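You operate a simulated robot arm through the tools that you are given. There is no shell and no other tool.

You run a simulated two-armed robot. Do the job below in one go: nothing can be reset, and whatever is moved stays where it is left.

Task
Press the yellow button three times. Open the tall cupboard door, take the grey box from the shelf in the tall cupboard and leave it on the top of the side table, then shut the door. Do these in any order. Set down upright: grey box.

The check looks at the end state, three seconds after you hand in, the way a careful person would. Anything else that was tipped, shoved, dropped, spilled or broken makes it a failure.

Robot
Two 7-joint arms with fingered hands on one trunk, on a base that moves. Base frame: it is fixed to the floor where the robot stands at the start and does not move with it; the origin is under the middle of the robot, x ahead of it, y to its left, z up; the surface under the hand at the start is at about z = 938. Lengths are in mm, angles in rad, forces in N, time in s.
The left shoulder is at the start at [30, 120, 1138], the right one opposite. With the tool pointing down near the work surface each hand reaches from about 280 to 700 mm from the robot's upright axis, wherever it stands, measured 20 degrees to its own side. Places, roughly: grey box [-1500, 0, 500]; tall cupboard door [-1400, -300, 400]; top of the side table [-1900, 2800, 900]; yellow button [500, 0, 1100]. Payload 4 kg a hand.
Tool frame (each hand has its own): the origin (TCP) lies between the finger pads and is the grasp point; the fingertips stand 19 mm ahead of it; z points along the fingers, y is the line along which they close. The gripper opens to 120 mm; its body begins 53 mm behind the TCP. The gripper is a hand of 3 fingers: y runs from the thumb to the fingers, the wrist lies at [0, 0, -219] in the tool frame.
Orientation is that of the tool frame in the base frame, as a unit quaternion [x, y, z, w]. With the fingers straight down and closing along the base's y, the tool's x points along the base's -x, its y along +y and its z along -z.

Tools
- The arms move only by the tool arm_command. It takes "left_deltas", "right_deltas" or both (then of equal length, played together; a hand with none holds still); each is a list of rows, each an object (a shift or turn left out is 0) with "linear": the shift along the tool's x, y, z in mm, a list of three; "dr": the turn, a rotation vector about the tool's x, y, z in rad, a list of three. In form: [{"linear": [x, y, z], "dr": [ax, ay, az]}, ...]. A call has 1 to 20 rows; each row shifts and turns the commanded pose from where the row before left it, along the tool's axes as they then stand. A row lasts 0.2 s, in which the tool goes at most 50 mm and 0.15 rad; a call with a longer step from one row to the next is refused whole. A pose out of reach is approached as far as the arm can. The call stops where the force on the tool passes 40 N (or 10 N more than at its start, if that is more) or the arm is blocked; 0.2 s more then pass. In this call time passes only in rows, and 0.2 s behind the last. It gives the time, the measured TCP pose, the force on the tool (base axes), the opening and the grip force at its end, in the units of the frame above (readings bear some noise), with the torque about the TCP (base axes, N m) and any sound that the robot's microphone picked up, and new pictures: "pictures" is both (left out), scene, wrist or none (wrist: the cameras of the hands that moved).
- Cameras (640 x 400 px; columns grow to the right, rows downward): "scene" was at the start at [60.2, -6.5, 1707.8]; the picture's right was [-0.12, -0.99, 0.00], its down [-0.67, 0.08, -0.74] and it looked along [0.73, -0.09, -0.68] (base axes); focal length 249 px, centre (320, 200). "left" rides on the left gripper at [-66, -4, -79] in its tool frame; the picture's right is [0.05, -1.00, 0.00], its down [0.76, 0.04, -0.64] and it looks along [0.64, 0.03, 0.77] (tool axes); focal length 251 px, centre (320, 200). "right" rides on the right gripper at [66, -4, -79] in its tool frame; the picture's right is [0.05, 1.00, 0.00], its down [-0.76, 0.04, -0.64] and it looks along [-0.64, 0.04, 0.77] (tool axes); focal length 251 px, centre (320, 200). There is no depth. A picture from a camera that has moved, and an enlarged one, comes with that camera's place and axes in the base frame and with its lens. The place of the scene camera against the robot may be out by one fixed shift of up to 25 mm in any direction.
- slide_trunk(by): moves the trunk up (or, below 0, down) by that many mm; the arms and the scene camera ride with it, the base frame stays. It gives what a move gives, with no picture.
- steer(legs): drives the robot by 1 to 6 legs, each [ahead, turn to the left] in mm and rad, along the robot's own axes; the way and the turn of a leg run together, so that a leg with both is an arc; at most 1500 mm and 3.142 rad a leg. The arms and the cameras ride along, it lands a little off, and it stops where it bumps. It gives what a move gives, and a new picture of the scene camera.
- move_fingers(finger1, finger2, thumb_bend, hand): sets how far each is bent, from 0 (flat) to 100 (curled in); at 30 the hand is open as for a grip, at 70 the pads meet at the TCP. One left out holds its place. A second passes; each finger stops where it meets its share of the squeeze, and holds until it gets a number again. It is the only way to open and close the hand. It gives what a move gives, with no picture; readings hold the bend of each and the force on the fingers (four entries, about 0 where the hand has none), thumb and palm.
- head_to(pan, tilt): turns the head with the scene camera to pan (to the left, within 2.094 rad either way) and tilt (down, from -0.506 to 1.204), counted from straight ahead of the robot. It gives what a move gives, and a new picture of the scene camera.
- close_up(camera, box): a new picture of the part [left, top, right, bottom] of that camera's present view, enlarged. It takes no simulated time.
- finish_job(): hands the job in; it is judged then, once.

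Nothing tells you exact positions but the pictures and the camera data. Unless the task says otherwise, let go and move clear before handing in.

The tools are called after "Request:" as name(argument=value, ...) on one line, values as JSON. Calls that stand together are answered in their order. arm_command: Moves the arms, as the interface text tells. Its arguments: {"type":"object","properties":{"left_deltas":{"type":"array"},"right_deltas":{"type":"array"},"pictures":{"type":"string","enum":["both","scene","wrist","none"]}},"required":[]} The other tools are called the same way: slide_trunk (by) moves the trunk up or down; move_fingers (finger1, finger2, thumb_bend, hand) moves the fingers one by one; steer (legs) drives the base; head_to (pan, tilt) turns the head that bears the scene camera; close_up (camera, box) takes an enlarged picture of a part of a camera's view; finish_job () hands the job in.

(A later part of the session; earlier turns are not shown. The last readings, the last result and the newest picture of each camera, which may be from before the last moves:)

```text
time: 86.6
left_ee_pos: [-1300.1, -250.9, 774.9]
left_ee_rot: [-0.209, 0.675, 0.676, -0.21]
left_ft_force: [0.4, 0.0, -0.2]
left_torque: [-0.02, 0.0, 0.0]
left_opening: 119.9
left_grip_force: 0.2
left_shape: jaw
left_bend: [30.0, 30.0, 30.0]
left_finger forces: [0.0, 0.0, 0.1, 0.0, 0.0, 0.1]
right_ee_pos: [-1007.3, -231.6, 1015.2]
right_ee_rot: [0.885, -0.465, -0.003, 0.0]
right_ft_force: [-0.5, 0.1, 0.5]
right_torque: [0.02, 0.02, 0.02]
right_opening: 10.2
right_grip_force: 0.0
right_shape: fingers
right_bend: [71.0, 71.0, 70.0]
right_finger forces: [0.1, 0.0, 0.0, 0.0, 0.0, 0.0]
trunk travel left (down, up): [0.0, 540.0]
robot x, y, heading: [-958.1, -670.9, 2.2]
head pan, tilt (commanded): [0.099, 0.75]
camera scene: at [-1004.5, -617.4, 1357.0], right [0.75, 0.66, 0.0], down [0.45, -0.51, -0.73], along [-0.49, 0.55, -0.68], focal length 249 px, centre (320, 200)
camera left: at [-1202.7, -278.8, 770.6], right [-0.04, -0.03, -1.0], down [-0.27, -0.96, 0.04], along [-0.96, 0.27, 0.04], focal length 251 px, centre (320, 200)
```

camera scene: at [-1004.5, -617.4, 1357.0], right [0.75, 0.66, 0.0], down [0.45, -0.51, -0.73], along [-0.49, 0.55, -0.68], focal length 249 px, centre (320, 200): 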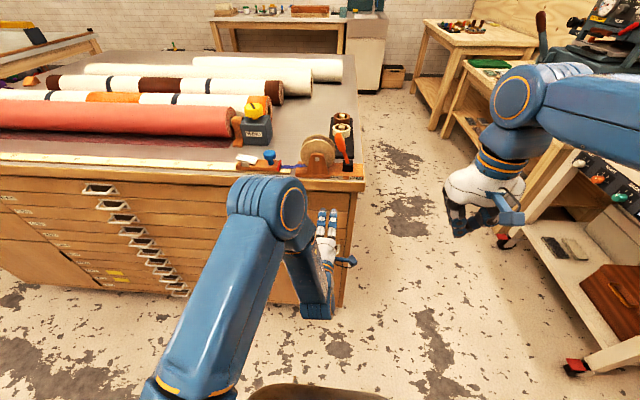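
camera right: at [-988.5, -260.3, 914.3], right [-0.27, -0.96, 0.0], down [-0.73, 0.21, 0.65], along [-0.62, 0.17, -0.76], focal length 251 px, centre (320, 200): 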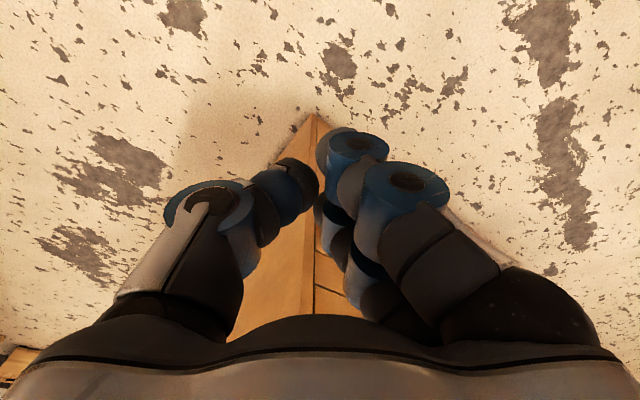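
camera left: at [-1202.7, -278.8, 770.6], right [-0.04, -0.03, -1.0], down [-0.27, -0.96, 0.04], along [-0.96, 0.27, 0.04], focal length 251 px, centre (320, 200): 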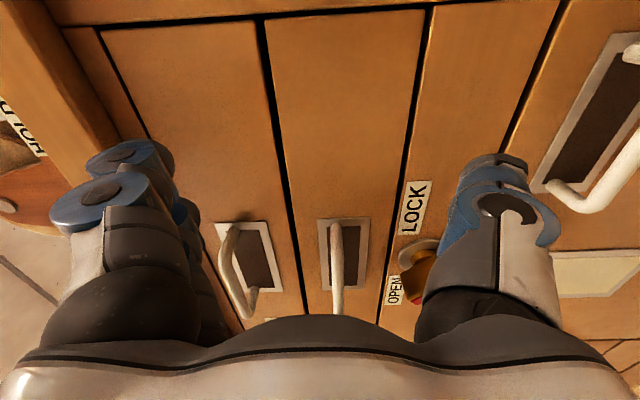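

The left wrist camera now sees the drawer pulls, the OPEN/LOCK knob and the door pull at right (image right is down). I'll continue down to the door pull.

Request:
arm_command(left_deltas=[{"linear": [0, -40, 0]}, {"linear": [0, -40, 0]}, {"linear": [0, -40, 0]}, {"linear": [0, -40, 0]}, {"linear": [0, -40, 0]}, {"linear": [0, -25, 0]}])

```text
time: 88.0
left_ee_pos: [-1285.8, -241.0, 552.2]
left_ee_rot: [-0.21, 0.675, 0.674, -0.214]
left_ft_force: [0.3, -0.4, -0.6]
left_torque: [0.0, -0.03, -0.01]
left_opening: 120.1
left_grip_force: 0.1
left_shape: jaw
left_bend: [30.0, 30.0, 30.0]
left_finger forces: [0.0, 0.0, 0.1, 0.0, 0.1, 0.1]
left hand out of reach, approached as far as the arm can: row 3, 4, 5
right_ee_pos: [-1007.5, -231.5, 1015.5]
right_ee_rot: [0.885, -0.465, -0.003, -0.001]
right_ft_force: [0.2, 0.3, 0.4]
right_torque: [-0.01, 0.02, -0.02]
right_opening: 10.1
right_grip_force: 0.1
right_shape: fingers
right_bend: [71.0, 71.0, 70.0]
right_finger forces: [0.0, 0.0, 0.1, 0.1, 0.0, 0.0]
trunk travel left (down, up): [0.0, 540.0]
robot x, y, heading: [-958.2, -665.8, 2.195]
head pan, tilt (commanded): [0.099, 0.75]
camera scene: at [-1004.6, -617.8, 1357.0], right [0.75, 0.66, 0.0], down [0.45, -0.51, -0.73], along [-0.49, 0.55, -0.68], focal length 249 px, centre (320, 200)
camera left: at [-1186.9, -267.4, 548.2], right [-0.05, -0.03, -1.0], down [-0.26, -0.96, 0.05], along [-0.96, 0.26, 0.04], focal length 251 px, centre (320, 200)
```

scene: 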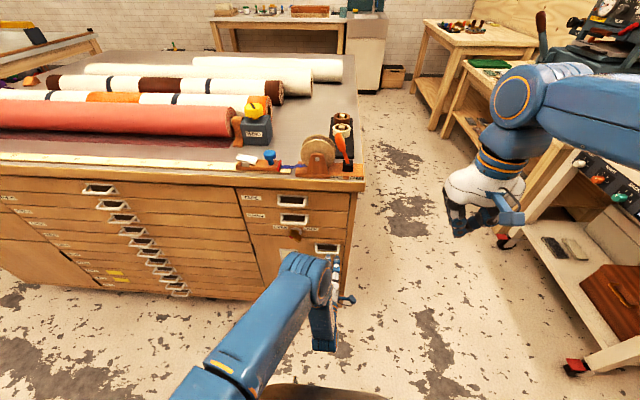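
left: 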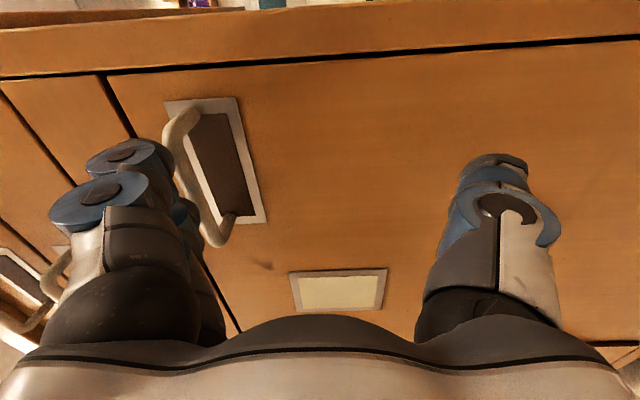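

Triangulating with the wrist camera shows the face is about 58 mm nearer and the pull higher than I thought: bar centre ≈ (-1324, -215, 625), hinge ≈ (-1586, -359), right edge ≈ (-1297, -157). The left arm was cramped there, so I'll back up 120 mm and raise the trunk 150 mm to give it room.

Request:
steer(legs=[[-120, 0]])

Request:
slide_trunk(by=150)

Request:
arm_command(left_deltas=[{"linear": [0, 0, 20]}, {"linear": [0, 0, 30]}])

```text
time: 89.2
left_ee_pos: [-1212.6, -340.1, 553.0]
left_ee_rot: [-0.21, 0.675, 0.674, -0.215]
left_ft_force: [-0.3, 0.0, 0.4]
left_torque: [0.02, -0.02, -0.02]
left_opening: 120.0
left_grip_force: 0.0
left_shape: jaw
left_bend: [30.0, 30.0, 30.0]
left_finger forces: [0.0, 0.1, 0.0, 0.0, 0.0, 0.0]
right_ee_pos: [-936.3, -332.7, 1016.6]
right_ee_rot: [0.885, -0.465, -0.003, -0.001]
right_ft_force: [0.8, -0.5, -0.2]
right_torque: [0.03, 0.0, -0.02]
right_opening: 10.0
right_grip_force: 0.1
right_shape: fingers
right_bend: [71.0, 71.0, 70.0]
right_finger forces: [0.0, 0.1, 0.0, 0.0, 0.1, 0.1]
trunk travel left (down, up): [0.0, 540.0]
robot x, y, heading: [-887.7, -767.2, 2.202]
head pan, tilt (commanded): [0.099, 0.75]
camera scene: at [-931.9, -718.2, 1357.1], right [0.75, 0.66, 0.0], down [0.45, -0.51, -0.73], along [-0.49, 0.55, -0.68], focal length 249 px, centre (320, 200)
```

scene: 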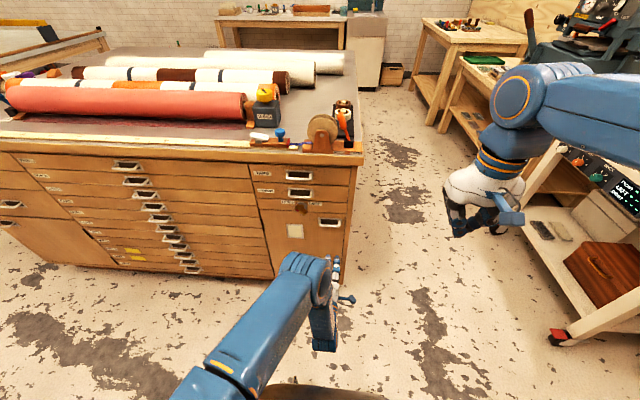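

```text
time: 91.0
left_ee_pos: [-1212.2, -340.9, 703.1]
left_ee_rot: [-0.21, 0.676, 0.673, -0.214]
left_ft_force: [-0.5, 0.0, -0.5]
left_torque: [0.01, 0.04, 0.02]
left_opening: 119.9
left_grip_force: 0.1
left_shape: jaw
left_bend: [30.0, 30.0, 30.0]
left_finger forces: [0.1, 0.0, 0.0, 0.0, 0.1, 0.0]
right_ee_pos: [-936.5, -332.7, 1166.9]
right_ee_rot: [0.885, -0.465, -0.004, -0.001]
right_ft_force: [0.5, -0.7, 0.2]
right_torque: [0.01, -0.02, -0.03]
right_opening: 10.2
right_grip_force: 0.0
right_shape: fingers
right_bend: [71.0, 71.0, 70.0]
right_finger forces: [0.1, 0.0, 0.0, 0.0, 0.0, 0.1]
trunk travel left (down, up): [-150.0, 390.0]
robot x, y, heading: [-882.5, -766.1, 2.197]
head pan, tilt (commanded): [0.099, 0.75]
```

```text
time: 91.6
left_ee_pos: [-1241.2, -298.1, 703.4]
left_ee_rot: [-0.21, 0.676, 0.674, -0.213]
left_ft_force: [0.1, -1.2, 0.8]
left_torque: [-0.03, 0.02, -0.02]
left_opening: 120.0
left_grip_force: 0.0
left_shape: jaw
left_bend: [30.0, 30.0, 30.0]
left_finger forces: [0.0, 0.0, 0.1, 0.1, 0.0, 0.1]
right_ee_pos: [-935.6, -332.2, 1166.8]
right_ee_rot: [0.886, -0.465, -0.002, -0.001]
right_ft_force: [-0.6, -0.3, 0.1]
right_torque: [-0.01, -0.02, 0.0]
right_opening: 10.3
right_grip_force: 0.0
right_shape: fingers
right_bend: [71.0, 71.0, 70.0]
right_finger forces: [0.0, 0.0, 0.0, 0.0, 0.1, 0.0]
trunk travel left (down, up): [-150.0, 390.0]
robot x, y, heading: [-888.4, -773.1, 2.197]
head pan, tilt (commanded): [0.099, 0.75]
camera scene: at [-932.6, -717.3, 1507.0], right [0.75, 0.66, 0.0], down [0.45, -0.51, -0.73], along [-0.49, 0.55, -0.68], focal length 249 px, centre (320, 200)
camera left: at [-1143.5, -325.6, 698.9], right [-0.05, -0.04, -1.0], down [-0.26, -0.96, 0.05], along [-0.96, 0.26, 0.04], focal length 251 px, centre (320, 200)
```

scene: 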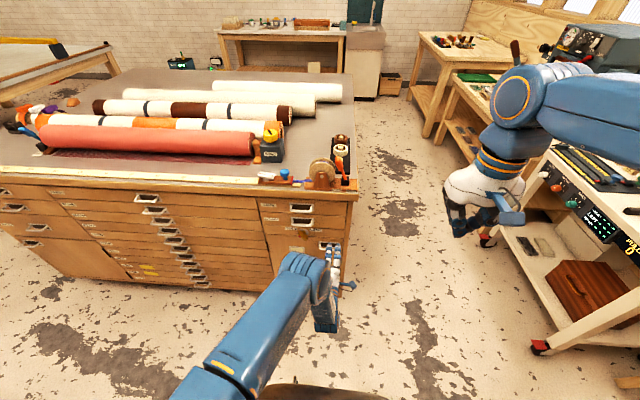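
left: 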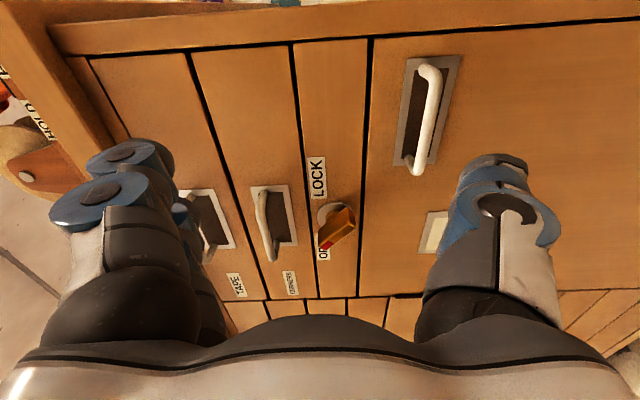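

Now the wrist view shows the pull clearly and three estimates agree: bar centre at (-1324, -216, 620). The red mark on the knob points at OPEN. I'll line up and advance to about 30 mm short of the bar.

Request:
arm_command(left_deltas=[{"linear": [10, -42, 0]}, {"linear": [10, -41, 0]}, {"linear": [0, 0, 30]}, {"linear": [0, 0, 30]}, {"linear": [0, 0, 25]}])

```text
time: 92.8
left_ee_pos: [-1304.4, -260.0, 643.1]
left_ee_rot: [-0.211, 0.675, 0.672, -0.217]
left_ft_force: [0.4, 0.2, 0.1]
left_torque: [-0.01, -0.01, 0.01]
left_opening: 120.0
left_grip_force: 0.1
left_shape: jaw
left_bend: [30.0, 30.0, 30.0]
left_finger forces: [0.0, 0.0, 0.0, 0.0, 0.1, 0.0]
left hand out of reach, approached as far as the arm can: row 2, 3, 4, 5
right_ee_pos: [-937.2, -332.9, 1166.9]
right_ee_rot: [0.885, -0.465, -0.003, -0.001]
right_ft_force: [-1.0, 0.6, -0.3]
right_torque: [0.0, -0.03, 0.0]
right_opening: 10.2
right_grip_force: 0.1
right_shape: fingers
right_bend: [71.0, 71.0, 70.0]
right_finger forces: [0.1, 0.0, 0.1, 0.0, 0.1, 0.0]
trunk travel left (down, up): [-150.0, 390.0]
robot x, y, heading: [-886.8, -768.7, 2.194]
head pan, tilt (commanded): [0.099, 0.75]
camera scene: at [-932.8, -717.3, 1507.0], right [0.75, 0.66, 0.0], down [0.45, -0.51, -0.73], along [-0.49, 0.55, -0.68], focal length 249 px, centre (320, 200)
camera left: at [-1206.2, -286.3, 638.6], right [-0.05, -0.04, -1.0], down [-0.25, -0.97, 0.05], along [-0.97, 0.26, 0.04], focal length 251 px, centre (320, 200)
```

scene: 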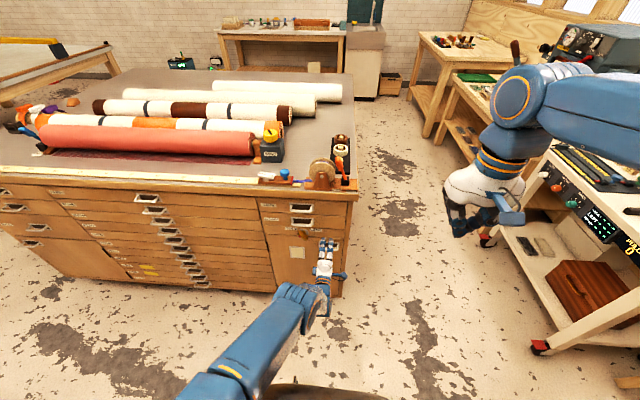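
left: 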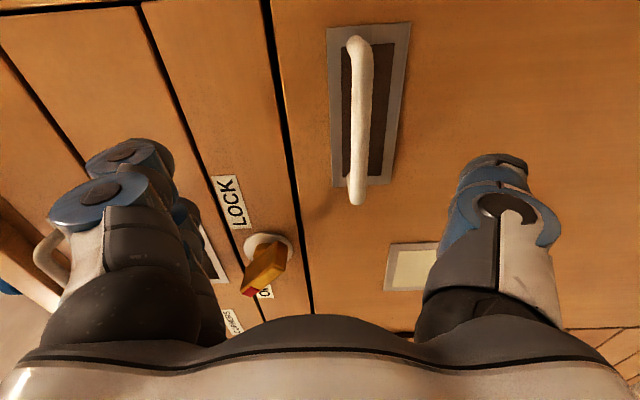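

The fingers straddle the pull, about 20 mm too high because the arm reached a limit, so lowering the trunk 23 mm will fix the height. Before gripping, I'll rehearse the door's opening arc in free air (hinge 292 mm to the left) to see whether the arm can follow it.

Request:
slide_trunk(by=-23)

Request:
arm_command(left_deltas=[{"linear": [4, 0, -25.3], "dr": [0, -0.0873, 0]}, {"linear": [4, 0, -25.3], "dr": [0, -0.0873, 0]}, {"linear": [4, 0, -25.3], "dr": [0, -0.0873, 0]}, {"linear": [4, 0, -25.3], "dr": [0, -0.0873, 0]}, {"linear": [4, 0, -25.3], "dr": [0, -0.0873, 0]}, {"linear": [4, 0, -25.3], "dr": [0, -0.0873, 0]}, {"linear": [4, 0, -25.3], "dr": [0, -0.0873, 0]}])

```text
time: 93.5
left_ee_pos: [-1304.5, -259.2, 621.2]
left_ee_rot: [-0.211, 0.676, 0.673, -0.216]
left_ft_force: [-0.2, 0.9, -0.4]
left_torque: [0.02, -0.03, -0.04]
left_opening: 119.6
left_grip_force: 0.0
left_shape: jaw
left_bend: [30.0, 30.0, 30.0]
left_finger forces: [0.0, 0.0, 0.0, 0.0, 0.1, 0.0]
right_ee_pos: [-937.5, -333.4, 1144.3]
right_ee_rot: [0.885, -0.465, -0.002, 0.0]
right_ft_force: [0.4, 0.9, -0.7]
right_torque: [-0.03, 0.03, -0.02]
right_opening: 10.4
right_grip_force: 0.1
right_shape: fingers
right_bend: [71.0, 71.0, 70.0]
right_finger forces: [0.1, 0.1, 0.1, 0.0, 0.0, 0.0]
trunk travel left (down, up): [-127.0, 413.0]
robot x, y, heading: [-887.4, -765.1, 2.197]
head pan, tilt (commanded): [0.099, 0.75]
```

```text
time: 95.0
left_ee_pos: [-1221.1, -202.8, 653.8]
left_ee_rot: [-0.108, 0.683, 0.7, -0.177]
left_ft_force: [-0.3, -0.5, 0.6]
left_torque: [0.02, 0.02, -0.03]
left_opening: 120.2
left_grip_force: 0.1
left_shape: jaw
left_bend: [30.0, 30.0, 30.0]
left_finger forces: [0.0, 0.1, 0.0, 0.1, 0.0, 0.0]
left hand out of reach, approached as far as the arm can: row 1, 2, 3, 4, 5, 6, 7
right_ee_pos: [-936.0, -331.3, 1143.4]
right_ee_rot: [0.885, -0.465, -0.003, 0.0]
right_ft_force: [0.0, 1.2, 0.5]
right_torque: [0.02, 0.02, 0.0]
right_opening: 10.3
right_grip_force: 0.0
right_shape: fingers
right_bend: [71.0, 71.0, 70.0]
right_finger forces: [0.0, 0.0, 0.1, 0.0, 0.0, 0.0]
trunk travel left (down, up): [-127.0, 413.0]
robot x, y, heading: [-882.6, -766.5, 2.196]
head pan, tilt (commanded): [0.099, 0.75]
camera scene: at [-931.9, -717.4, 1484.0], right [0.75, 0.66, 0.0], down [0.45, -0.51, -0.73], along [-0.49, 0.55, -0.68], focal length 249 px, centre (320, 200)
camera left: at [-1131.1, -249.4, 641.7], right [-0.15, -0.02, -0.99], down [-0.44, -0.89, 0.08], along [-0.88, 0.45, 0.12], focal length 251 px, centre (320, 200)
```

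scene: 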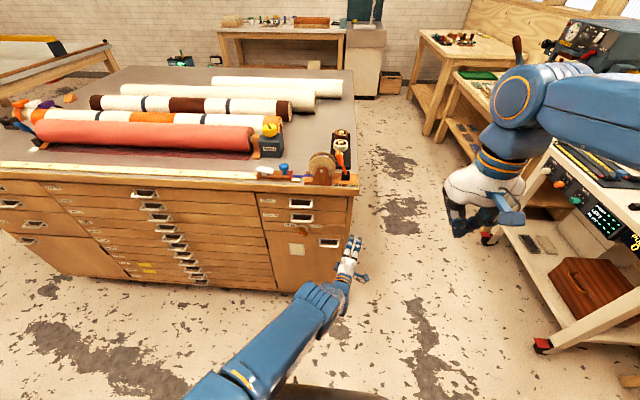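
left: 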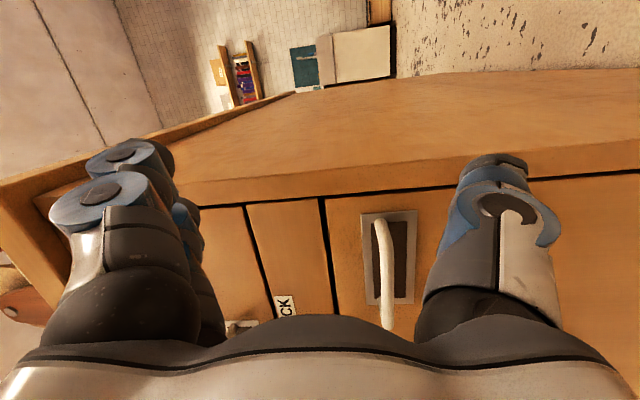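

The arm can't follow the arc in this hand orientation, so some wrist limit is close. I'll back the hand off and try the opposite roll (thumb up, fingers below), which may leave the wrist more range.

Request:
arm_command(left_deltas=[{"linear": [0, 0, -40]}, {"linear": [0, 0, -40]}, {"linear": [0, 0, -20]}], pictures="none")

Request:
arm_command(left_deltas=[{"dr": [0, 0, -0.15]}, {"dr": [0, 0, -0.15]}, {"dr": [0, 0, -0.15]}, {"dr": [0, 0, -0.15]}, {"dr": [0, 0, -0.15]}, {"dr": [0, 0, -0.15]}, {"dr": [0, 0, -0.15]}, {"dr": [0, 0, -0.15]}, {"dr": [0, 0, -0.15]}, {"dr": [0, 0, -0.15]}, {"dr": [0, 0, -0.15]}, {"dr": [0, 0, -0.15]}, {"dr": [0, 0, -0.15]}, {"dr": [0, 0, -0.15]}, {"dr": [0, 0, -0.15]}, {"dr": [0, 0, -0.15]}, {"dr": [0, 0, -0.15]}, {"dr": [0, 0, -0.15]}, {"dr": [0, 0, -0.15]}, {"dr": [0, 0, -0.15]}])

```text
time: 95.8
left_ee_pos: [-1146.4, -270.1, 641.1]
left_ee_rot: [-0.103, 0.689, 0.699, -0.161]
left_ft_force: [0.3, 0.4, -0.1]
left_torque: [-0.01, -0.02, -0.01]
left_opening: 120.1
left_grip_force: 0.2
left_shape: jaw
left_bend: [30.0, 30.0, 30.0]
left_finger forces: [0.0, 0.0, 0.0, 0.0, 0.0, 0.1]
left hand out of reach, approached as far as the arm can: row 1, 2, 3
right_ee_pos: [-936.2, -332.6, 1142.2]
right_ee_rot: [0.885, -0.465, -0.003, -0.001]
right_ft_force: [0.7, -0.2, -0.2]
right_torque: [-0.03, 0.02, -0.01]
right_opening: 10.3
right_grip_force: 0.0
right_shape: fingers
right_bend: [71.0, 71.0, 70.0]
right_finger forces: [0.1, 0.0, 0.0, 0.1, 0.0, 0.0]
trunk travel left (down, up): [-127.0, 413.0]
robot x, y, heading: [-886.1, -770.2, 2.2]
head pan, tilt (commanded): [0.099, 0.75]
```

```text
time: 100.0
left_ee_pos: [-1073.8, -102.1, 756.2]
left_ee_rot: [-0.346, 0.611, 0.712, 0.024]
left_ft_force: [-1.0, -1.2, -1.0]
left_torque: [0.01, 0.0, 0.01]
left_opening: 119.8
left_grip_force: 0.2
left_shape: jaw
left_bend: [30.0, 30.0, 30.0]
left_finger forces: [0.1, 0.0, 0.0, 0.0, 0.0, 0.1]
left hand out of reach, approached as far as the arm can: row 1, 2, 3, 4, 5, 6, 7, 8, 9, 10, 11, 12, 13, 14, 15, 16, 17, 18, 19, 20
right_ee_pos: [-935.9, -332.8, 1143.5]
right_ee_rot: [0.886, -0.465, -0.003, 0.0]
right_ft_force: [0.7, -0.3, 0.0]
right_torque: [-0.05, 0.0, 0.0]
right_opening: 10.2
right_grip_force: 0.0
right_shape: fingers
right_bend: [71.0, 71.0, 70.0]
right_finger forces: [0.0, 0.0, 0.0, 0.1, 0.0, 0.0]
trunk travel left (down, up): [-127.0, 413.0]
robot x, y, heading: [-885.9, -769.2, 2.2]
head pan, tilt (commanded): [0.099, 0.75]
camera scene: at [-932.4, -717.4, 1484.0], right [0.75, 0.66, 0.0], down [0.45, -0.51, -0.73], along [-0.49, 0.55, -0.68], focal length 249 px, centre (320, 200)
camera left: at [-986.4, -144.5, 785.2], right [0.42, 0.23, -0.88], down [-0.3, -0.88, -0.37], along [-0.86, 0.42, -0.3], focal length 251 px, centre (320, 200)
```

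scene: 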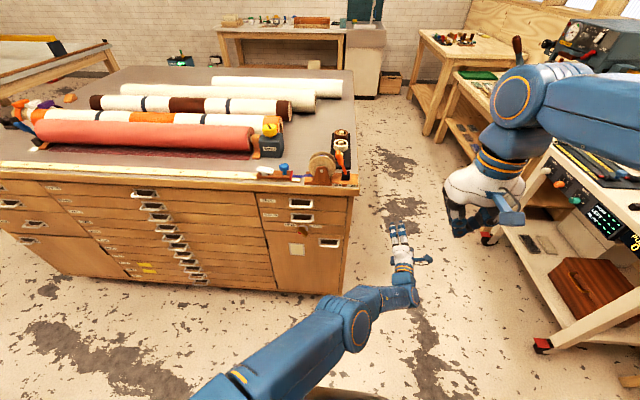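
left: 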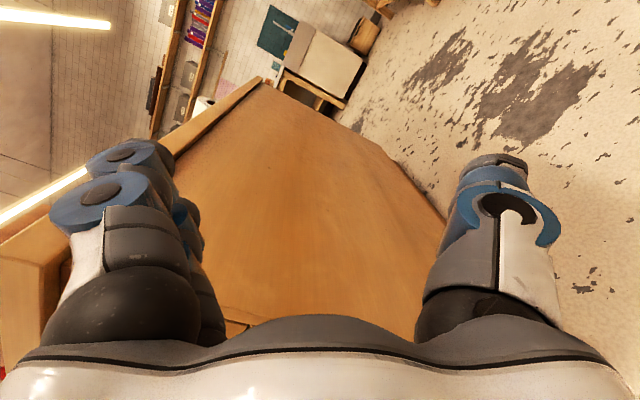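

The left arm has run into its limits in a low, stretched posture, clear of everything. I'll bring the hand back to its natural fingers-down orientation first.

Request:
arm_command(left_deltas=[{"dr": [0.0556, 0.1148, -0.0679]}, {"dr": [0.0556, 0.1148, -0.0679]}, {"dr": [0.0556, 0.1148, -0.0679]}, {"dr": [0.0556, 0.1148, -0.0679]}, {"dr": [0.0556, 0.1148, -0.0679]}, {"dr": [0.0556, 0.1148, -0.0679]}, {"dr": [0.0556, 0.1148, -0.0679]}, {"dr": [0.0556, 0.1148, -0.0679]}, {"dr": [0.0556, 0.1148, -0.0679]}, {"dr": [0.0556, 0.1148, -0.0679]}, {"dr": [0.0556, 0.1148, -0.0679]}, {"dr": [0.0556, 0.1148, -0.0679]}, {"dr": [0.0556, 0.1148, -0.0679]}])

```text
time: 102.8
left_ee_pos: [-1086.0, -208.7, 771.2]
left_ee_rot: [0.885, -0.466, 0.002, -0.001]
left_ft_force: [-0.3, -0.5, -0.6]
left_torque: [0.01, 0.01, 0.01]
left_opening: 120.1
left_grip_force: 0.1
left_shape: jaw
left_bend: [30.0, 30.0, 30.0]
left_finger forces: [0.1, 0.1, 0.0, 0.1, 0.0, 0.0]
left hand out of reach, approached as far as the arm can: row 5, 6, 7, 8, 9, 10, 11, 12, 13
right_ee_pos: [-936.9, -331.6, 1142.8]
right_ee_rot: [0.885, -0.466, -0.003, 0.0]
right_ft_force: [-0.2, 0.2, 0.0]
right_torque: [0.01, 0.0, -0.01]
right_opening: 10.0
right_grip_force: 0.0
right_shape: fingers
right_bend: [71.0, 71.0, 70.0]
right_finger forces: [0.0, 0.0, 0.0, 0.1, 0.0, 0.0]
trunk travel left (down, up): [-127.0, 413.0]
robot x, y, heading: [-884.7, -765.7, 2.198]
head pan, tilt (commanded): [0.099, 0.75]
camera scene: at [-933.0, -717.5, 1484.0], right [0.75, 0.66, 0.0], down [0.45, -0.51, -0.73], along [-0.49, 0.55, -0.68], focal length 249 px, centre (320, 200)
camera left: at [-1121.6, -152.0, 847.7], right [0.85, 0.52, 0.0], down [0.4, -0.65, 0.65], along [0.34, -0.55, -0.76], focal length 251 px, centre (320, 200)
```

scene: 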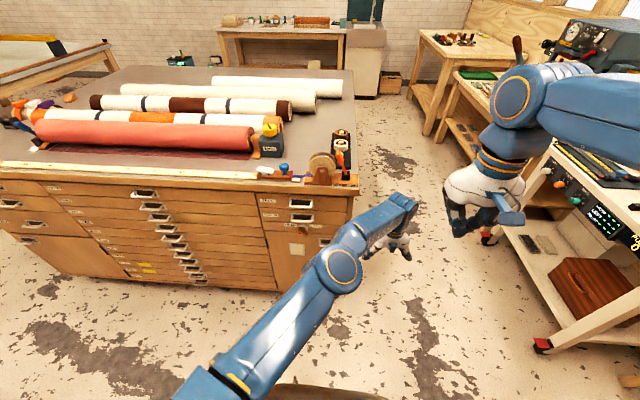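
left: 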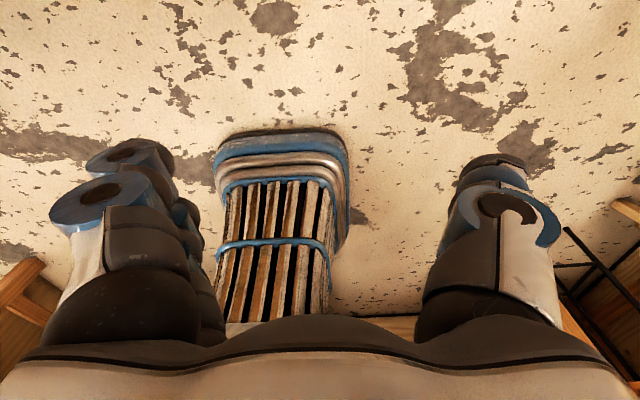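

The hand is fingers-down again. I'll raise it and bring it back to the left, toward its natural carrying pose, so the elbow comes up too.

Request:
arm_command(left_deltas=[{"linear": [0, 29, -37]}, {"linear": [0, 29, -37]}, {"linear": [0, 29, -37]}, {"linear": [0, 29, -37]}, {"linear": [0, 29, -37]}, {"linear": [0, 29, -37]}, {"linear": [0, 29, -37]}, {"linear": [0, 29, -37]}, {"linear": [0, 29, -37]}, {"linear": [0, 29, -37]}])

```text
time: 105.0
left_ee_pos: [-1326.1, -373.4, 1139.6]
left_ee_rot: [0.885, -0.466, 0.002, -0.002]
left_ft_force: [-0.4, 0.1, 0.4]
left_torque: [-0.02, 0.02, 0.02]
left_opening: 120.3
left_grip_force: 0.1
left_shape: jaw
left_bend: [30.0, 30.0, 30.0]
left_finger forces: [0.0, 0.1, 0.1, 0.0, 0.0, 0.0]
right_ee_pos: [-936.1, -332.9, 1143.5]
right_ee_rot: [0.885, -0.465, -0.003, -0.001]
right_ft_force: [0.4, -0.1, -0.1]
right_torque: [-0.02, -0.01, 0.01]
right_opening: 10.3
right_grip_force: 0.1
right_shape: fingers
right_bend: [71.0, 71.0, 70.0]
right_finger forces: [0.0, 0.0, 0.1, 0.1, 0.0, 0.0]
trunk travel left (down, up): [-127.0, 413.0]
robot x, y, heading: [-886.3, -766.5, 2.194]
head pan, tilt (commanded): [0.099, 0.75]
camera scene: at [-932.8, -717.8, 1484.0], right [0.75, 0.66, 0.0], down [0.45, -0.51, -0.73], along [-0.49, 0.55, -0.68], focal length 249 px, centre (320, 200)
camera left: at [-1361.8, -317.2, 1217.6], right [0.85, 0.52, 0.0], down [0.4, -0.65, 0.65], along [0.34, -0.55, -0.76], focal length 251 px, centre (320, 200)
```

scene: 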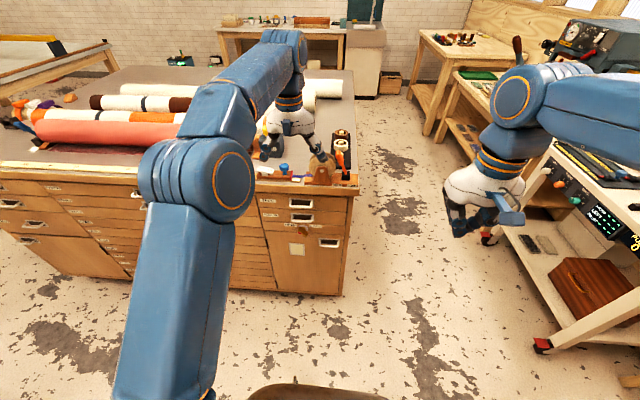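
left: 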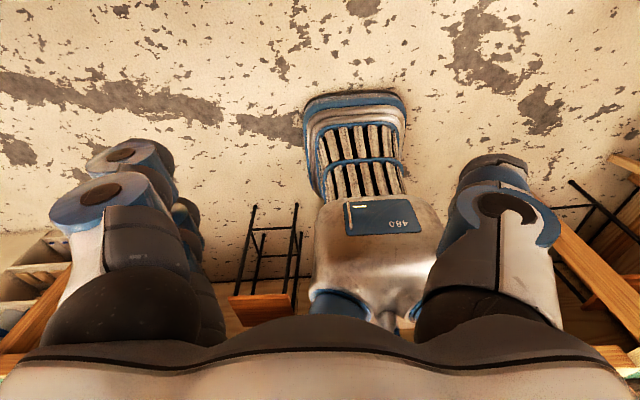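

The arm is back up. I'll lower the trunk fully, so the shoulder is nearer the pull's height, and redo the approach from a longer distance (the pull is now about 700 mm ahead), which should keep the wrist within limits.

Request:
slide_trunk(by=-127)

Request:
arm_command(left_deltas=[{"linear": [-10, -32, 0]}, {"linear": [-10, -32, 0]}, {"linear": [-10, -31, 0]}], pictures="none")

Request:
arm_command(left_deltas=[{"dr": [-0.0806, -0.0806, 0.0806]}, {"dr": [-0.0806, -0.0806, 0.0806]}, {"dr": [-0.0806, -0.0806, 0.0806]}, {"dr": [-0.0806, -0.0806, 0.0806]}, {"dr": [-0.0806, -0.0806, 0.0806]}, {"dr": [-0.0806, -0.0806, 0.0806]}, {"dr": [-0.0806, -0.0806, 0.0806]}, {"dr": [-0.0806, -0.0806, 0.0806]}, {"dr": [-0.0806, -0.0806, 0.0806]}, {"dr": [-0.0806, -0.0806, 0.0806]}, {"dr": [-0.0806, -0.0806, 0.0806]}, {"dr": [-0.0806, -0.0806, 0.0806]}, {"dr": [-0.0806, -0.0806, 0.0806]}, {"dr": [-0.0806, -0.0806, 0.0806]}, {"dr": [-0.0806, -0.0806, 0.0806]}])

```text
time: 106.6
left_ee_pos: [-1324.5, -373.5, 1013.5]
left_ee_rot: [0.885, -0.466, 0.002, -0.001]
left_ft_force: [0.5, 0.2, 0.0]
left_torque: [-0.03, 0.0, -0.03]
left_opening: 119.7
left_grip_force: 0.1
left_shape: jaw
left_bend: [30.0, 30.0, 30.0]
left_finger forces: [0.1, 0.0, 0.0, 0.1, 0.0, 0.0]
right_ee_pos: [-936.3, -332.3, 1016.6]
right_ee_rot: [0.885, -0.465, -0.002, 0.0]
right_ft_force: [-0.3, -0.5, -0.1]
right_torque: [0.01, 0.02, -0.04]
right_opening: 10.0
right_grip_force: 0.0
right_shape: fingers
right_bend: [71.0, 71.0, 70.0]
right_finger forces: [0.0, 0.0, 0.0, 0.1, 0.0, 0.0]
trunk travel left (down, up): [0.0, 540.0]
robot x, y, heading: [-883.8, -769.4, 2.198]
head pan, tilt (commanded): [0.099, 0.75]
```

```text
time: 107.4
left_ee_pos: [-1264.0, -314.9, 1005.9]
left_ee_rot: [0.885, -0.466, 0.002, -0.001]
left_ft_force: [-0.3, 0.4, -1.0]
left_torque: [-0.07, -0.03, 0.01]
left_opening: 120.1
left_grip_force: 0.0
left_shape: jaw
left_bend: [30.0, 30.0, 30.0]
left_finger forces: [0.1, 0.0, 0.0, 0.1, 0.0, 0.0]
left hand out of reach, approached as far as the arm can: row 3
right_ee_pos: [-936.4, -331.3, 1018.0]
right_ee_rot: [0.885, -0.465, -0.002, -0.001]
right_ft_force: [-0.6, -0.7, -0.8]
right_torque: [-0.02, -0.03, 0.01]
right_opening: 10.3
right_grip_force: 0.1
right_shape: fingers
right_bend: [71.0, 71.0, 70.0]
right_finger forces: [0.0, 0.1, 0.0, 0.0, 0.1, 0.0]
trunk travel left (down, up): [0.0, 540.0]
robot x, y, heading: [-884.1, -763.9, 2.195]
head pan, tilt (commanded): [0.099, 0.75]
```

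```text
time: 110.6
left_ee_pos: [-1263.4, -315.2, 1007.9]
left_ee_rot: [-0.21, 0.675, 0.676, -0.208]
left_ft_force: [-0.1, 0.4, -0.2]
left_torque: [0.03, 0.05, 0.03]
left_opening: 120.0
left_grip_force: 0.0
left_shape: jaw
left_bend: [30.0, 30.0, 30.0]
left_finger forces: [0.0, 0.0, 0.0, 0.1, 0.1, 0.0]
right_ee_pos: [-936.8, -332.5, 1016.4]
right_ee_rot: [0.885, -0.465, -0.002, -0.001]
right_ft_force: [0.0, -0.6, -0.7]
right_torque: [-0.01, 0.01, 0.01]
right_opening: 10.3
right_grip_force: 0.1
right_shape: fingers
right_bend: [71.0, 71.0, 70.0]
right_finger forces: [0.0, 0.1, 0.0, 0.0, 0.0, 0.1]
trunk travel left (down, up): [0.0, 540.0]
robot x, y, heading: [-884.5, -764.6, 2.198]
head pan, tilt (commanded): [0.099, 0.75]
camera scene: at [-932.8, -717.5, 1357.0], right [0.75, 0.66, 0.0], down [0.45, -0.51, -0.73], along [-0.49, 0.55, -0.68], focal length 249 px, centre (320, 200)
camera left: at [-1166.2, -341.8, 1003.6], right [-0.04, -0.03, -1.0], down [-0.27, -0.96, 0.04], along [-0.96, 0.27, 0.03], focal length 251 px, centre (320, 200)
```

scene: 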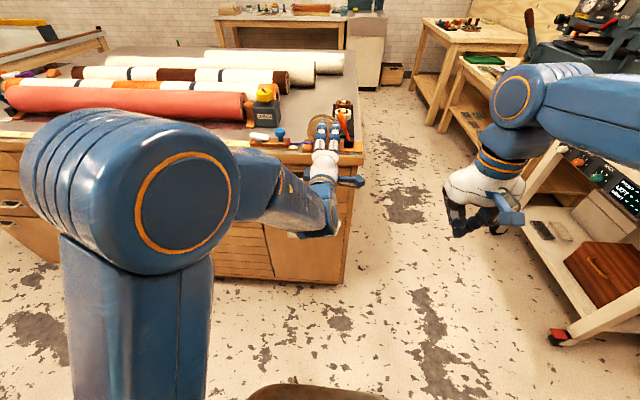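
left: 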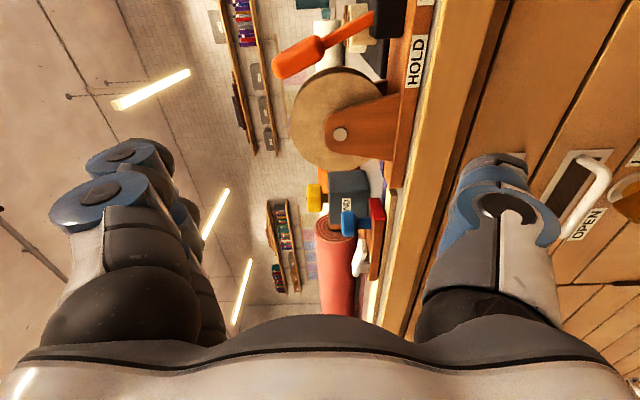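

Orientation restored at about 150 mm from the face. I'll descend in stages and watch for reach limits.

Request:
arm_command(left_deltas=[{"linear": [0, -40, 6]}, {"linear": [0, -40, 6]}, {"linear": [0, -40, 6]}, {"linear": [0, -40, 6]}, {"linear": [0, -40, 0]}, {"linear": [0, -40, 0]}, {"linear": [0, -40, 0]}], pictures="none")

Request:
arm_command(left_deltas=[{"linear": [0, -30, 0]}, {"linear": [0, -30, 0]}, {"linear": [0, -30, 0]}])

```text
time: 112.2
left_ee_pos: [-1274.3, -291.8, 727.1]
left_ee_rot: [-0.212, 0.675, 0.673, -0.213]
left_ft_force: [-0.1, 0.5, 0.3]
left_torque: [0.03, -0.02, 0.0]
left_opening: 120.2
left_grip_force: 0.2
left_shape: jaw
left_bend: [30.0, 30.0, 30.0]
left_finger forces: [0.0, 0.0, 0.0, 0.1, 0.0, 0.1]
left hand out of reach, approached as far as the arm can: row 7
right_ee_pos: [-935.4, -331.6, 1016.4]
right_ee_rot: [0.885, -0.465, -0.003, -0.001]
right_ft_force: [-0.1, 0.1, 0.6]
right_torque: [0.03, 0.01, -0.01]
right_opening: 10.2
right_grip_force: 0.1
right_shape: fingers
right_bend: [71.0, 71.0, 70.0]
right_finger forces: [0.0, 0.1, 0.0, 0.0, 0.1, 0.0]
trunk travel left (down, up): [0.0, 540.0]
robot x, y, heading: [-885.5, -766.7, 2.196]
head pan, tilt (commanded): [0.099, 0.75]
```

```text
time: 113.0
left_ee_pos: [-1263.3, -285.4, 639.1]
left_ee_rot: [-0.213, 0.676, 0.673, -0.212]
left_ft_force: [-0.2, 0.8, 0.0]
left_torque: [0.0, -0.02, 0.01]
left_opening: 120.1
left_grip_force: 0.1
left_shape: jaw
left_bend: [30.0, 30.0, 30.0]
left_finger forces: [0.0, 0.0, 0.1, 0.0, 0.1, 0.0]
left hand out of reach, approached as far as the arm can: row 1, 2, 3
right_ee_pos: [-936.4, -331.9, 1015.9]
right_ee_rot: [0.885, -0.466, -0.003, 0.0]
right_ft_force: [0.5, 0.3, 0.0]
right_torque: [0.0, -0.02, 0.0]
right_opening: 10.3
right_grip_force: 0.0
right_shape: fingers
right_bend: [71.0, 71.0, 70.0]
right_finger forces: [0.0, 0.1, 0.0, 0.0, 0.0, 0.0]
trunk travel left (down, up): [0.0, 540.0]
robot x, y, heading: [-884.3, -769.6, 2.2]
head pan, tilt (commanded): [0.099, 0.75]
camera scene: at [-932.5, -717.3, 1357.0], right [0.75, 0.66, 0.0], down [0.45, -0.51, -0.73], along [-0.49, 0.55, -0.68], focal length 249 px, centre (320, 200)
camera left: at [-1165.6, -312.1, 635.1], right [-0.04, -0.03, -1.0], down [-0.26, -0.97, 0.04], along [-0.97, 0.26, 0.03], focal length 251 px, centre (320, 200)
```

scene: 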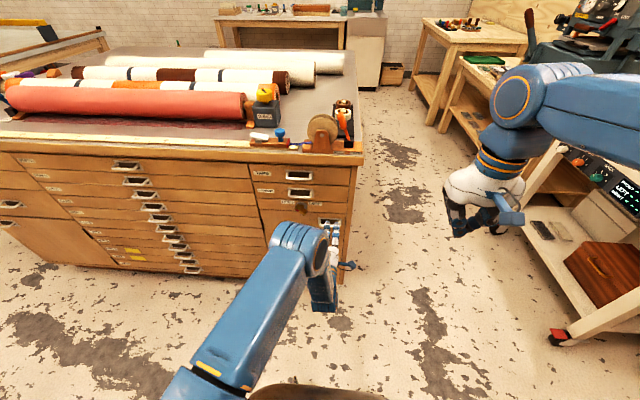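
left: 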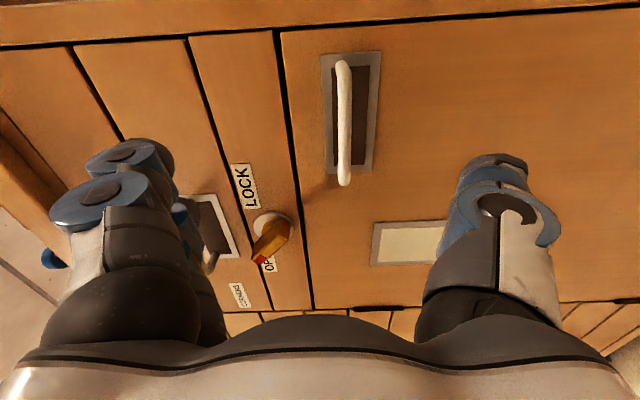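

The left arm's limit pushes the hand rightward as it goes low, so it can't follow a door that swings left from here. The right arm should have the mirrored freedom, so I'll retract the left hand upward and rehearse with the right arm.

Request:
arm_command(left_deltas=[{"linear": [0, 0, -40]}, {"linear": [0, 0, -40]}, {"linear": [0, 45, 0]}, {"linear": [0, 45, 0]}, {"linear": [0, 45, 0]}, {"linear": [0, 45, 0]}, {"linear": [0, 45, 0]}, {"linear": [0, 45, 0]}, {"linear": [0, 45, 0]}, {"linear": [0, 45, 0]}], right_deltas=[{"linear": [-18, 0, 0]}, {"linear": [-18, 0, 0]}, {"linear": [-18, 0, 0]}, {"linear": [-18, 0, 0]}, {"linear": [-18, 0, 0]}, {"linear": [-18, 0, 0]}, {"linear": [-18, 0, 0]}, {"linear": [-18, 0, 0]}, {"linear": [-18, 0, 0]}, {"linear": [-18, 0, 0]}], pictures="none")

Request:
arm_command(left_deltas=[{"dr": [0.0806, 0.0806, -0.0806]}, {"dr": [0.0806, 0.0806, -0.0806]}, {"dr": [0.0806, 0.0806, -0.0806]}, {"dr": [0.0806, 0.0806, -0.0806]}, {"dr": [0.0806, 0.0806, -0.0806]}, {"dr": [0.0806, 0.0806, -0.0806]}, {"dr": [0.0806, 0.0806, -0.0806]}, {"dr": [0.0806, 0.0806, -0.0806]}, {"dr": [0.0806, 0.0806, -0.0806]}, {"dr": [0.0806, 0.0806, -0.0806]}, {"dr": [0.0806, 0.0806, -0.0806]}, {"dr": [0.0806, 0.0806, -0.0806]}, {"dr": [0.0806, 0.0806, -0.0806]}, {"dr": [0.0806, 0.0806, -0.0806]}, {"dr": [0.0806, 0.0806, -0.0806]}], right_deltas=[{"dr": [0.0806, -0.0806, -0.0806]}, {"dr": [0.0806, -0.0806, -0.0806]}, {"dr": [0.0806, -0.0806, -0.0806]}, {"dr": [0.0806, -0.0806, -0.0806]}, {"dr": [0.0806, -0.0806, -0.0806]}, {"dr": [0.0806, -0.0806, -0.0806]}, {"dr": [0.0806, -0.0806, -0.0806]}, {"dr": [0.0806, -0.0806, -0.0806]}, {"dr": [0.0806, -0.0806, -0.0806]}, {"dr": [0.0806, -0.0806, -0.0806]}, {"dr": [0.0806, -0.0806, -0.0806]}, {"dr": [0.0806, -0.0806, -0.0806]}, {"dr": [0.0806, -0.0806, -0.0806]}, {"dr": [0.0806, -0.0806, -0.0806]}, {"dr": [0.0806, -0.0806, -0.0806]}])

```text
time: 115.2
left_ee_pos: [-1219.6, -351.4, 999.8]
left_ee_rot: [-0.211, 0.677, 0.674, -0.209]
left_ft_force: [0.2, -0.2, -0.1]
left_torque: [0.01, -0.02, 0.01]
left_opening: 119.9
left_grip_force: 0.1
left_shape: jaw
left_bend: [30.0, 30.0, 30.0]
left_finger forces: [0.1, 0.0, 0.1, 0.0, 0.0, 0.0]
right_ee_pos: [-1038.3, -182.7, 1019.3]
right_ee_rot: [0.885, -0.465, -0.002, 0.0]
right_ft_force: [0.4, 0.2, 0.1]
right_torque: [0.02, 0.0, -0.03]
right_opening: 10.3
right_grip_force: 0.0
right_shape: fingers
right_bend: [71.0, 71.0, 70.0]
right_finger forces: [0.1, 0.0, 0.0, 0.0, 0.1, 0.0]
trunk travel left (down, up): [0.0, 540.0]
robot x, y, heading: [-882.0, -770.3, 2.196]
head pan, tilt (commanded): [0.099, 0.75]
```

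```text
time: 118.4
left_ee_pos: [-1219.9, -351.9, 1000.9]
left_ee_rot: [0.885, -0.465, 0.002, -0.001]
left_ft_force: [0.2, -0.3, 1.0]
left_torque: [0.01, -0.03, -0.02]
left_opening: 120.1
left_grip_force: 0.0
left_shape: jaw
left_bend: [30.0, 30.0, 30.0]
left_finger forces: [0.1, 0.0, 0.0, 0.1, 0.1, 0.0]
right_ee_pos: [-1043.0, -185.7, 1008.7]
right_ee_rot: [0.734, 0.156, -0.197, -0.632]
right_ft_force: [-0.3, 0.4, 0.1]
right_torque: [-0.02, 0.01, 0.0]
right_opening: 10.3
right_grip_force: 0.0
right_shape: fingers
right_bend: [71.0, 71.0, 70.0]
right_finger forces: [0.0, 0.0, 0.1, 0.1, 0.1, 0.0]
right hand out of reach, approached as far as the arm can: row 14, 15
trunk travel left (down, up): [0.0, 540.0]
robot x, y, heading: [-880.7, -767.0, 2.196]
head pan, tilt (commanded): [0.099, 0.75]
camera scene: at [-932.8, -717.6, 1357.0], right [0.75, 0.66, 0.0], down [0.45, -0.51, -0.73], along [-0.49, 0.55, -0.68], focal length 249 px, centre (320, 200)
camera right: at [-947.6, -222.3, 1017.3], right [0.03, -0.13, -0.99], down [-0.36, -0.93, 0.11], along [-0.93, 0.35, -0.07], focal length 251 px, centre (320, 200)
camera left: at [-1256.0, -295.0, 1077.6], right [0.85, 0.52, 0.0], down [0.4, -0.65, 0.65], along [0.34, -0.55, -0.76], focal length 251 px, centre (320, 200)
```

scene: 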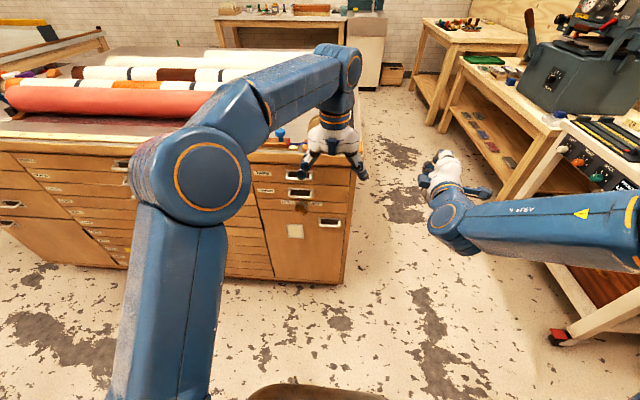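
right: 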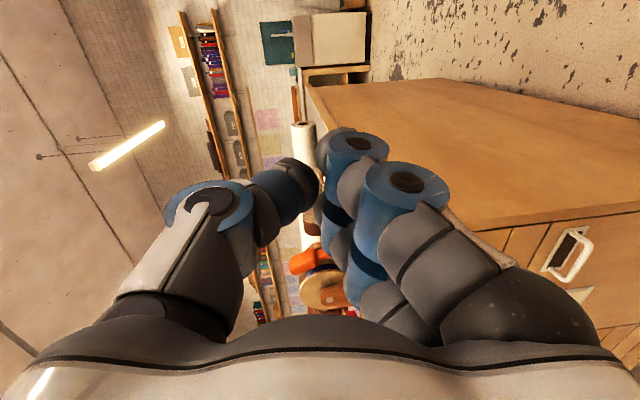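
left: 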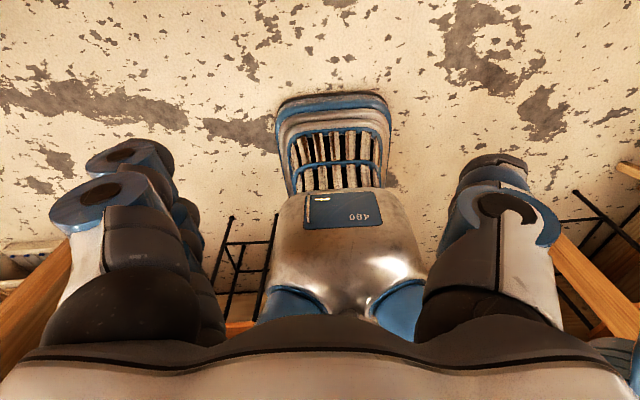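

The right hand nearly reached the mirrored pose; it needs to be further inboard. I'll move the left hand aside to the left and bring the right hand in front of the door, finishing the turn there.

Request:
arm_command(left_deltas=[{"linear": [10, 45, 0]}, {"linear": [10, 45, 0]}, {"linear": [10, 45, 0]}, {"linear": [10, 45, 0]}, {"linear": [10, 45, 0]}, {"linear": [0, 0, 0]}, {"linear": [0, 0, 0]}, {"linear": [0, 0, 0]}, {"linear": [0, 0, 0]}, {"linear": [0, 0, 0]}], right_deltas=[{"linear": [0, 0, 0]}, {"linear": [0, 0, 0]}, {"linear": [-40, 0, 0]}, {"linear": [-40, 0, 0]}, {"linear": [-40, 0, 0]}, {"linear": [-40, 0, 0]}, {"linear": [-40, 0, 0]}, {"linear": [-35, 0, 0]}, {"dr": [0.0605, -0.0535, -0.0495]}, {"dr": [0.0605, -0.0535, -0.0495]}])

```text
time: 120.6
left_ee_pos: [-1375.3, -519.6, 998.9]
left_ee_rot: [0.885, -0.466, 0.001, 0.001]
left_ft_force: [-0.1, -0.8, -0.3]
left_torque: [0.01, 0.0, 0.01]
left_opening: 120.1
left_grip_force: 0.1
left_shape: jaw
left_bend: [30.0, 30.0, 30.0]
left_finger forces: [0.1, 0.0, 0.0, 0.0, 0.0, 0.0]
right_ee_pos: [-1248.0, -297.1, 1032.0]
right_ee_rot: [-0.674, -0.212, 0.213, 0.675]
right_ft_force: [0.4, -0.8, -0.7]
right_torque: [0.04, -0.02, -0.03]
right_opening: 10.4
right_grip_force: 0.1
right_shape: fingers
right_bend: [71.0, 71.0, 70.0]
right_finger forces: [0.1, 0.0, 0.0, 0.1, 0.1, 0.0]
trunk travel left (down, up): [0.0, 540.0]
robot x, y, heading: [-885.2, -768.3, 2.195]
head pan, tilt (commanded): [0.099, 0.75]
camera scene: at [-932.5, -717.4, 1357.0], right [0.75, 0.66, 0.0], down [0.45, -0.51, -0.73], along [-0.49, 0.55, -0.68], focal length 249 px, centre (320, 200)
camera right: at [-1149.3, -323.1, 1035.6], right [0.04, 0.03, -1.0], down [-0.26, -0.97, -0.04], along [-0.97, 0.26, -0.03], focal length 251 px, centre (320, 200)
camera left: at [-1412.6, -463.5, 1076.1], right [0.85, 0.52, 0.0], down [0.4, -0.65, 0.64], along [0.34, -0.55, -0.76], focal length 251 px, centre (320, 200)
```

scene: 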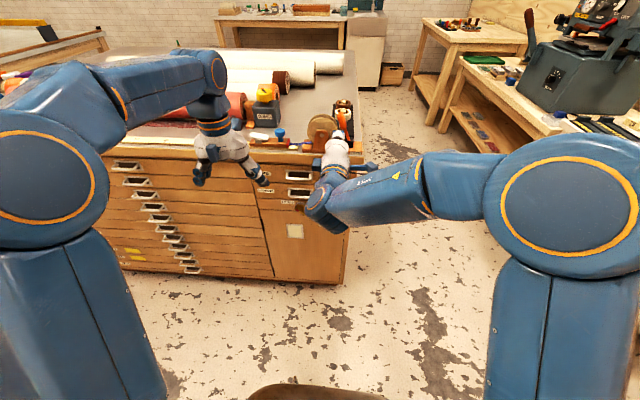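
right: 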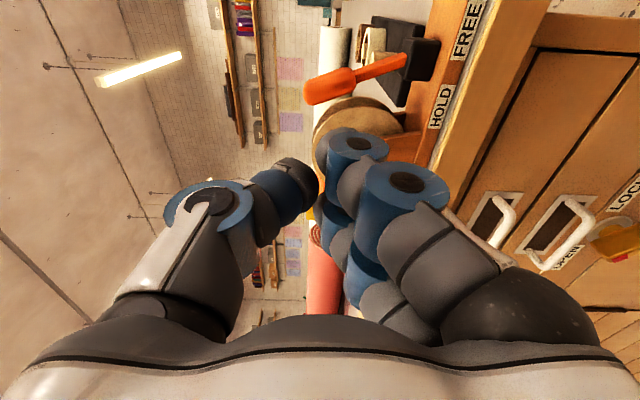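
left: 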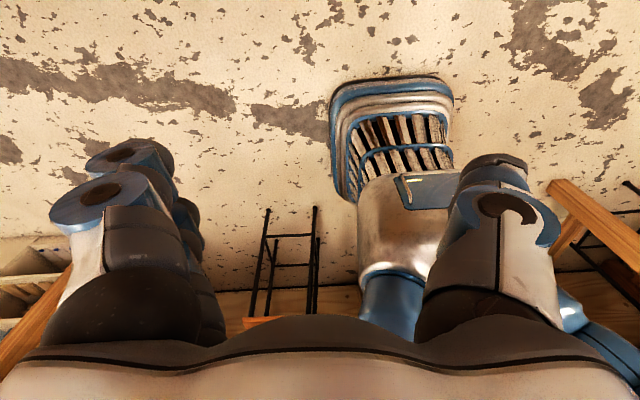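

The right hand is in the forward pose without any limit warning. I'll lower it toward the pull's height, and open the fingers once it is there.

Request:
arm_command(right_deltas=[{"linear": [0, 40, 0]}, {"linear": [0, 40, 0]}, {"linear": [0, 40, 0]}, {"linear": [0, 40, 0]}, {"linear": [0, 40, 0]}, {"linear": [0, 40, 0]}, {"linear": [0, 40, 0]}, {"linear": [0, 40, 0]}, {"linear": [0, 40, 0]}, {"linear": [0, 40, 0]}, {"linear": [0, 12, 0]}])

```text
time: 123.0
left_ee_pos: [-1376.4, -520.0, 998.0]
left_ee_rot: [0.885, -0.465, 0.002, -0.001]
left_ft_force: [-1.6, -0.3, -0.5]
left_torque: [0.0, 0.0, 0.01]
left_opening: 119.8
left_grip_force: 0.1
left_shape: jaw
left_bend: [30.0, 30.0, 30.0]
left_finger forces: [0.1, 0.1, 0.1, 0.1, 0.1, 0.0]
right_ee_pos: [-1249.7, -296.9, 618.8]
right_ee_rot: [-0.674, -0.212, 0.212, 0.675]
right_ft_force: [-0.2, 0.0, -0.7]
right_torque: [-0.06, -0.02, 0.0]
right_opening: 9.9
right_grip_force: 0.1
right_shape: fingers
right_bend: [71.0, 71.0, 70.0]
right_finger forces: [0.0, 0.0, 0.0, 0.0, 0.0, 0.0]
trunk travel left (down, up): [0.0, 540.0]
robot x, y, heading: [-887.1, -771.1, 2.201]
head pan, tilt (commanded): [0.099, 0.75]
camera scene: at [-932.6, -717.4, 1357.0], right [0.75, 0.66, 0.0], down [0.45, -0.51, -0.73], along [-0.49, 0.55, -0.68], focal length 249 px, centre (320, 200)
camera right: at [-1149.6, -323.5, 623.0], right [0.04, 0.03, -1.0], down [-0.26, -0.97, -0.04], along [-0.97, 0.26, -0.03], focal length 251 px, centre (320, 200)
```

scene: 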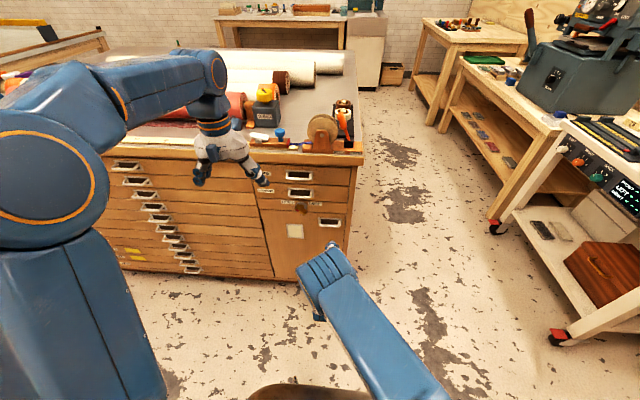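
right: 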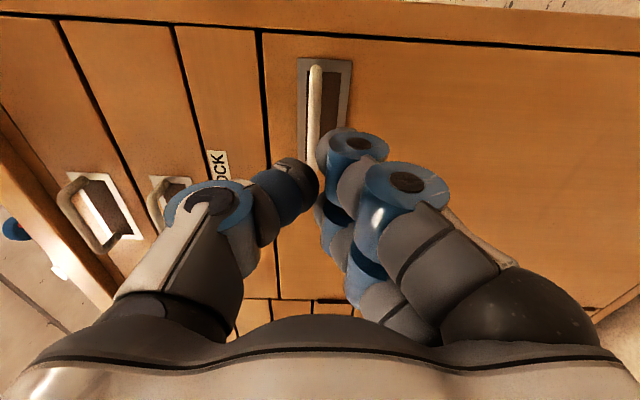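

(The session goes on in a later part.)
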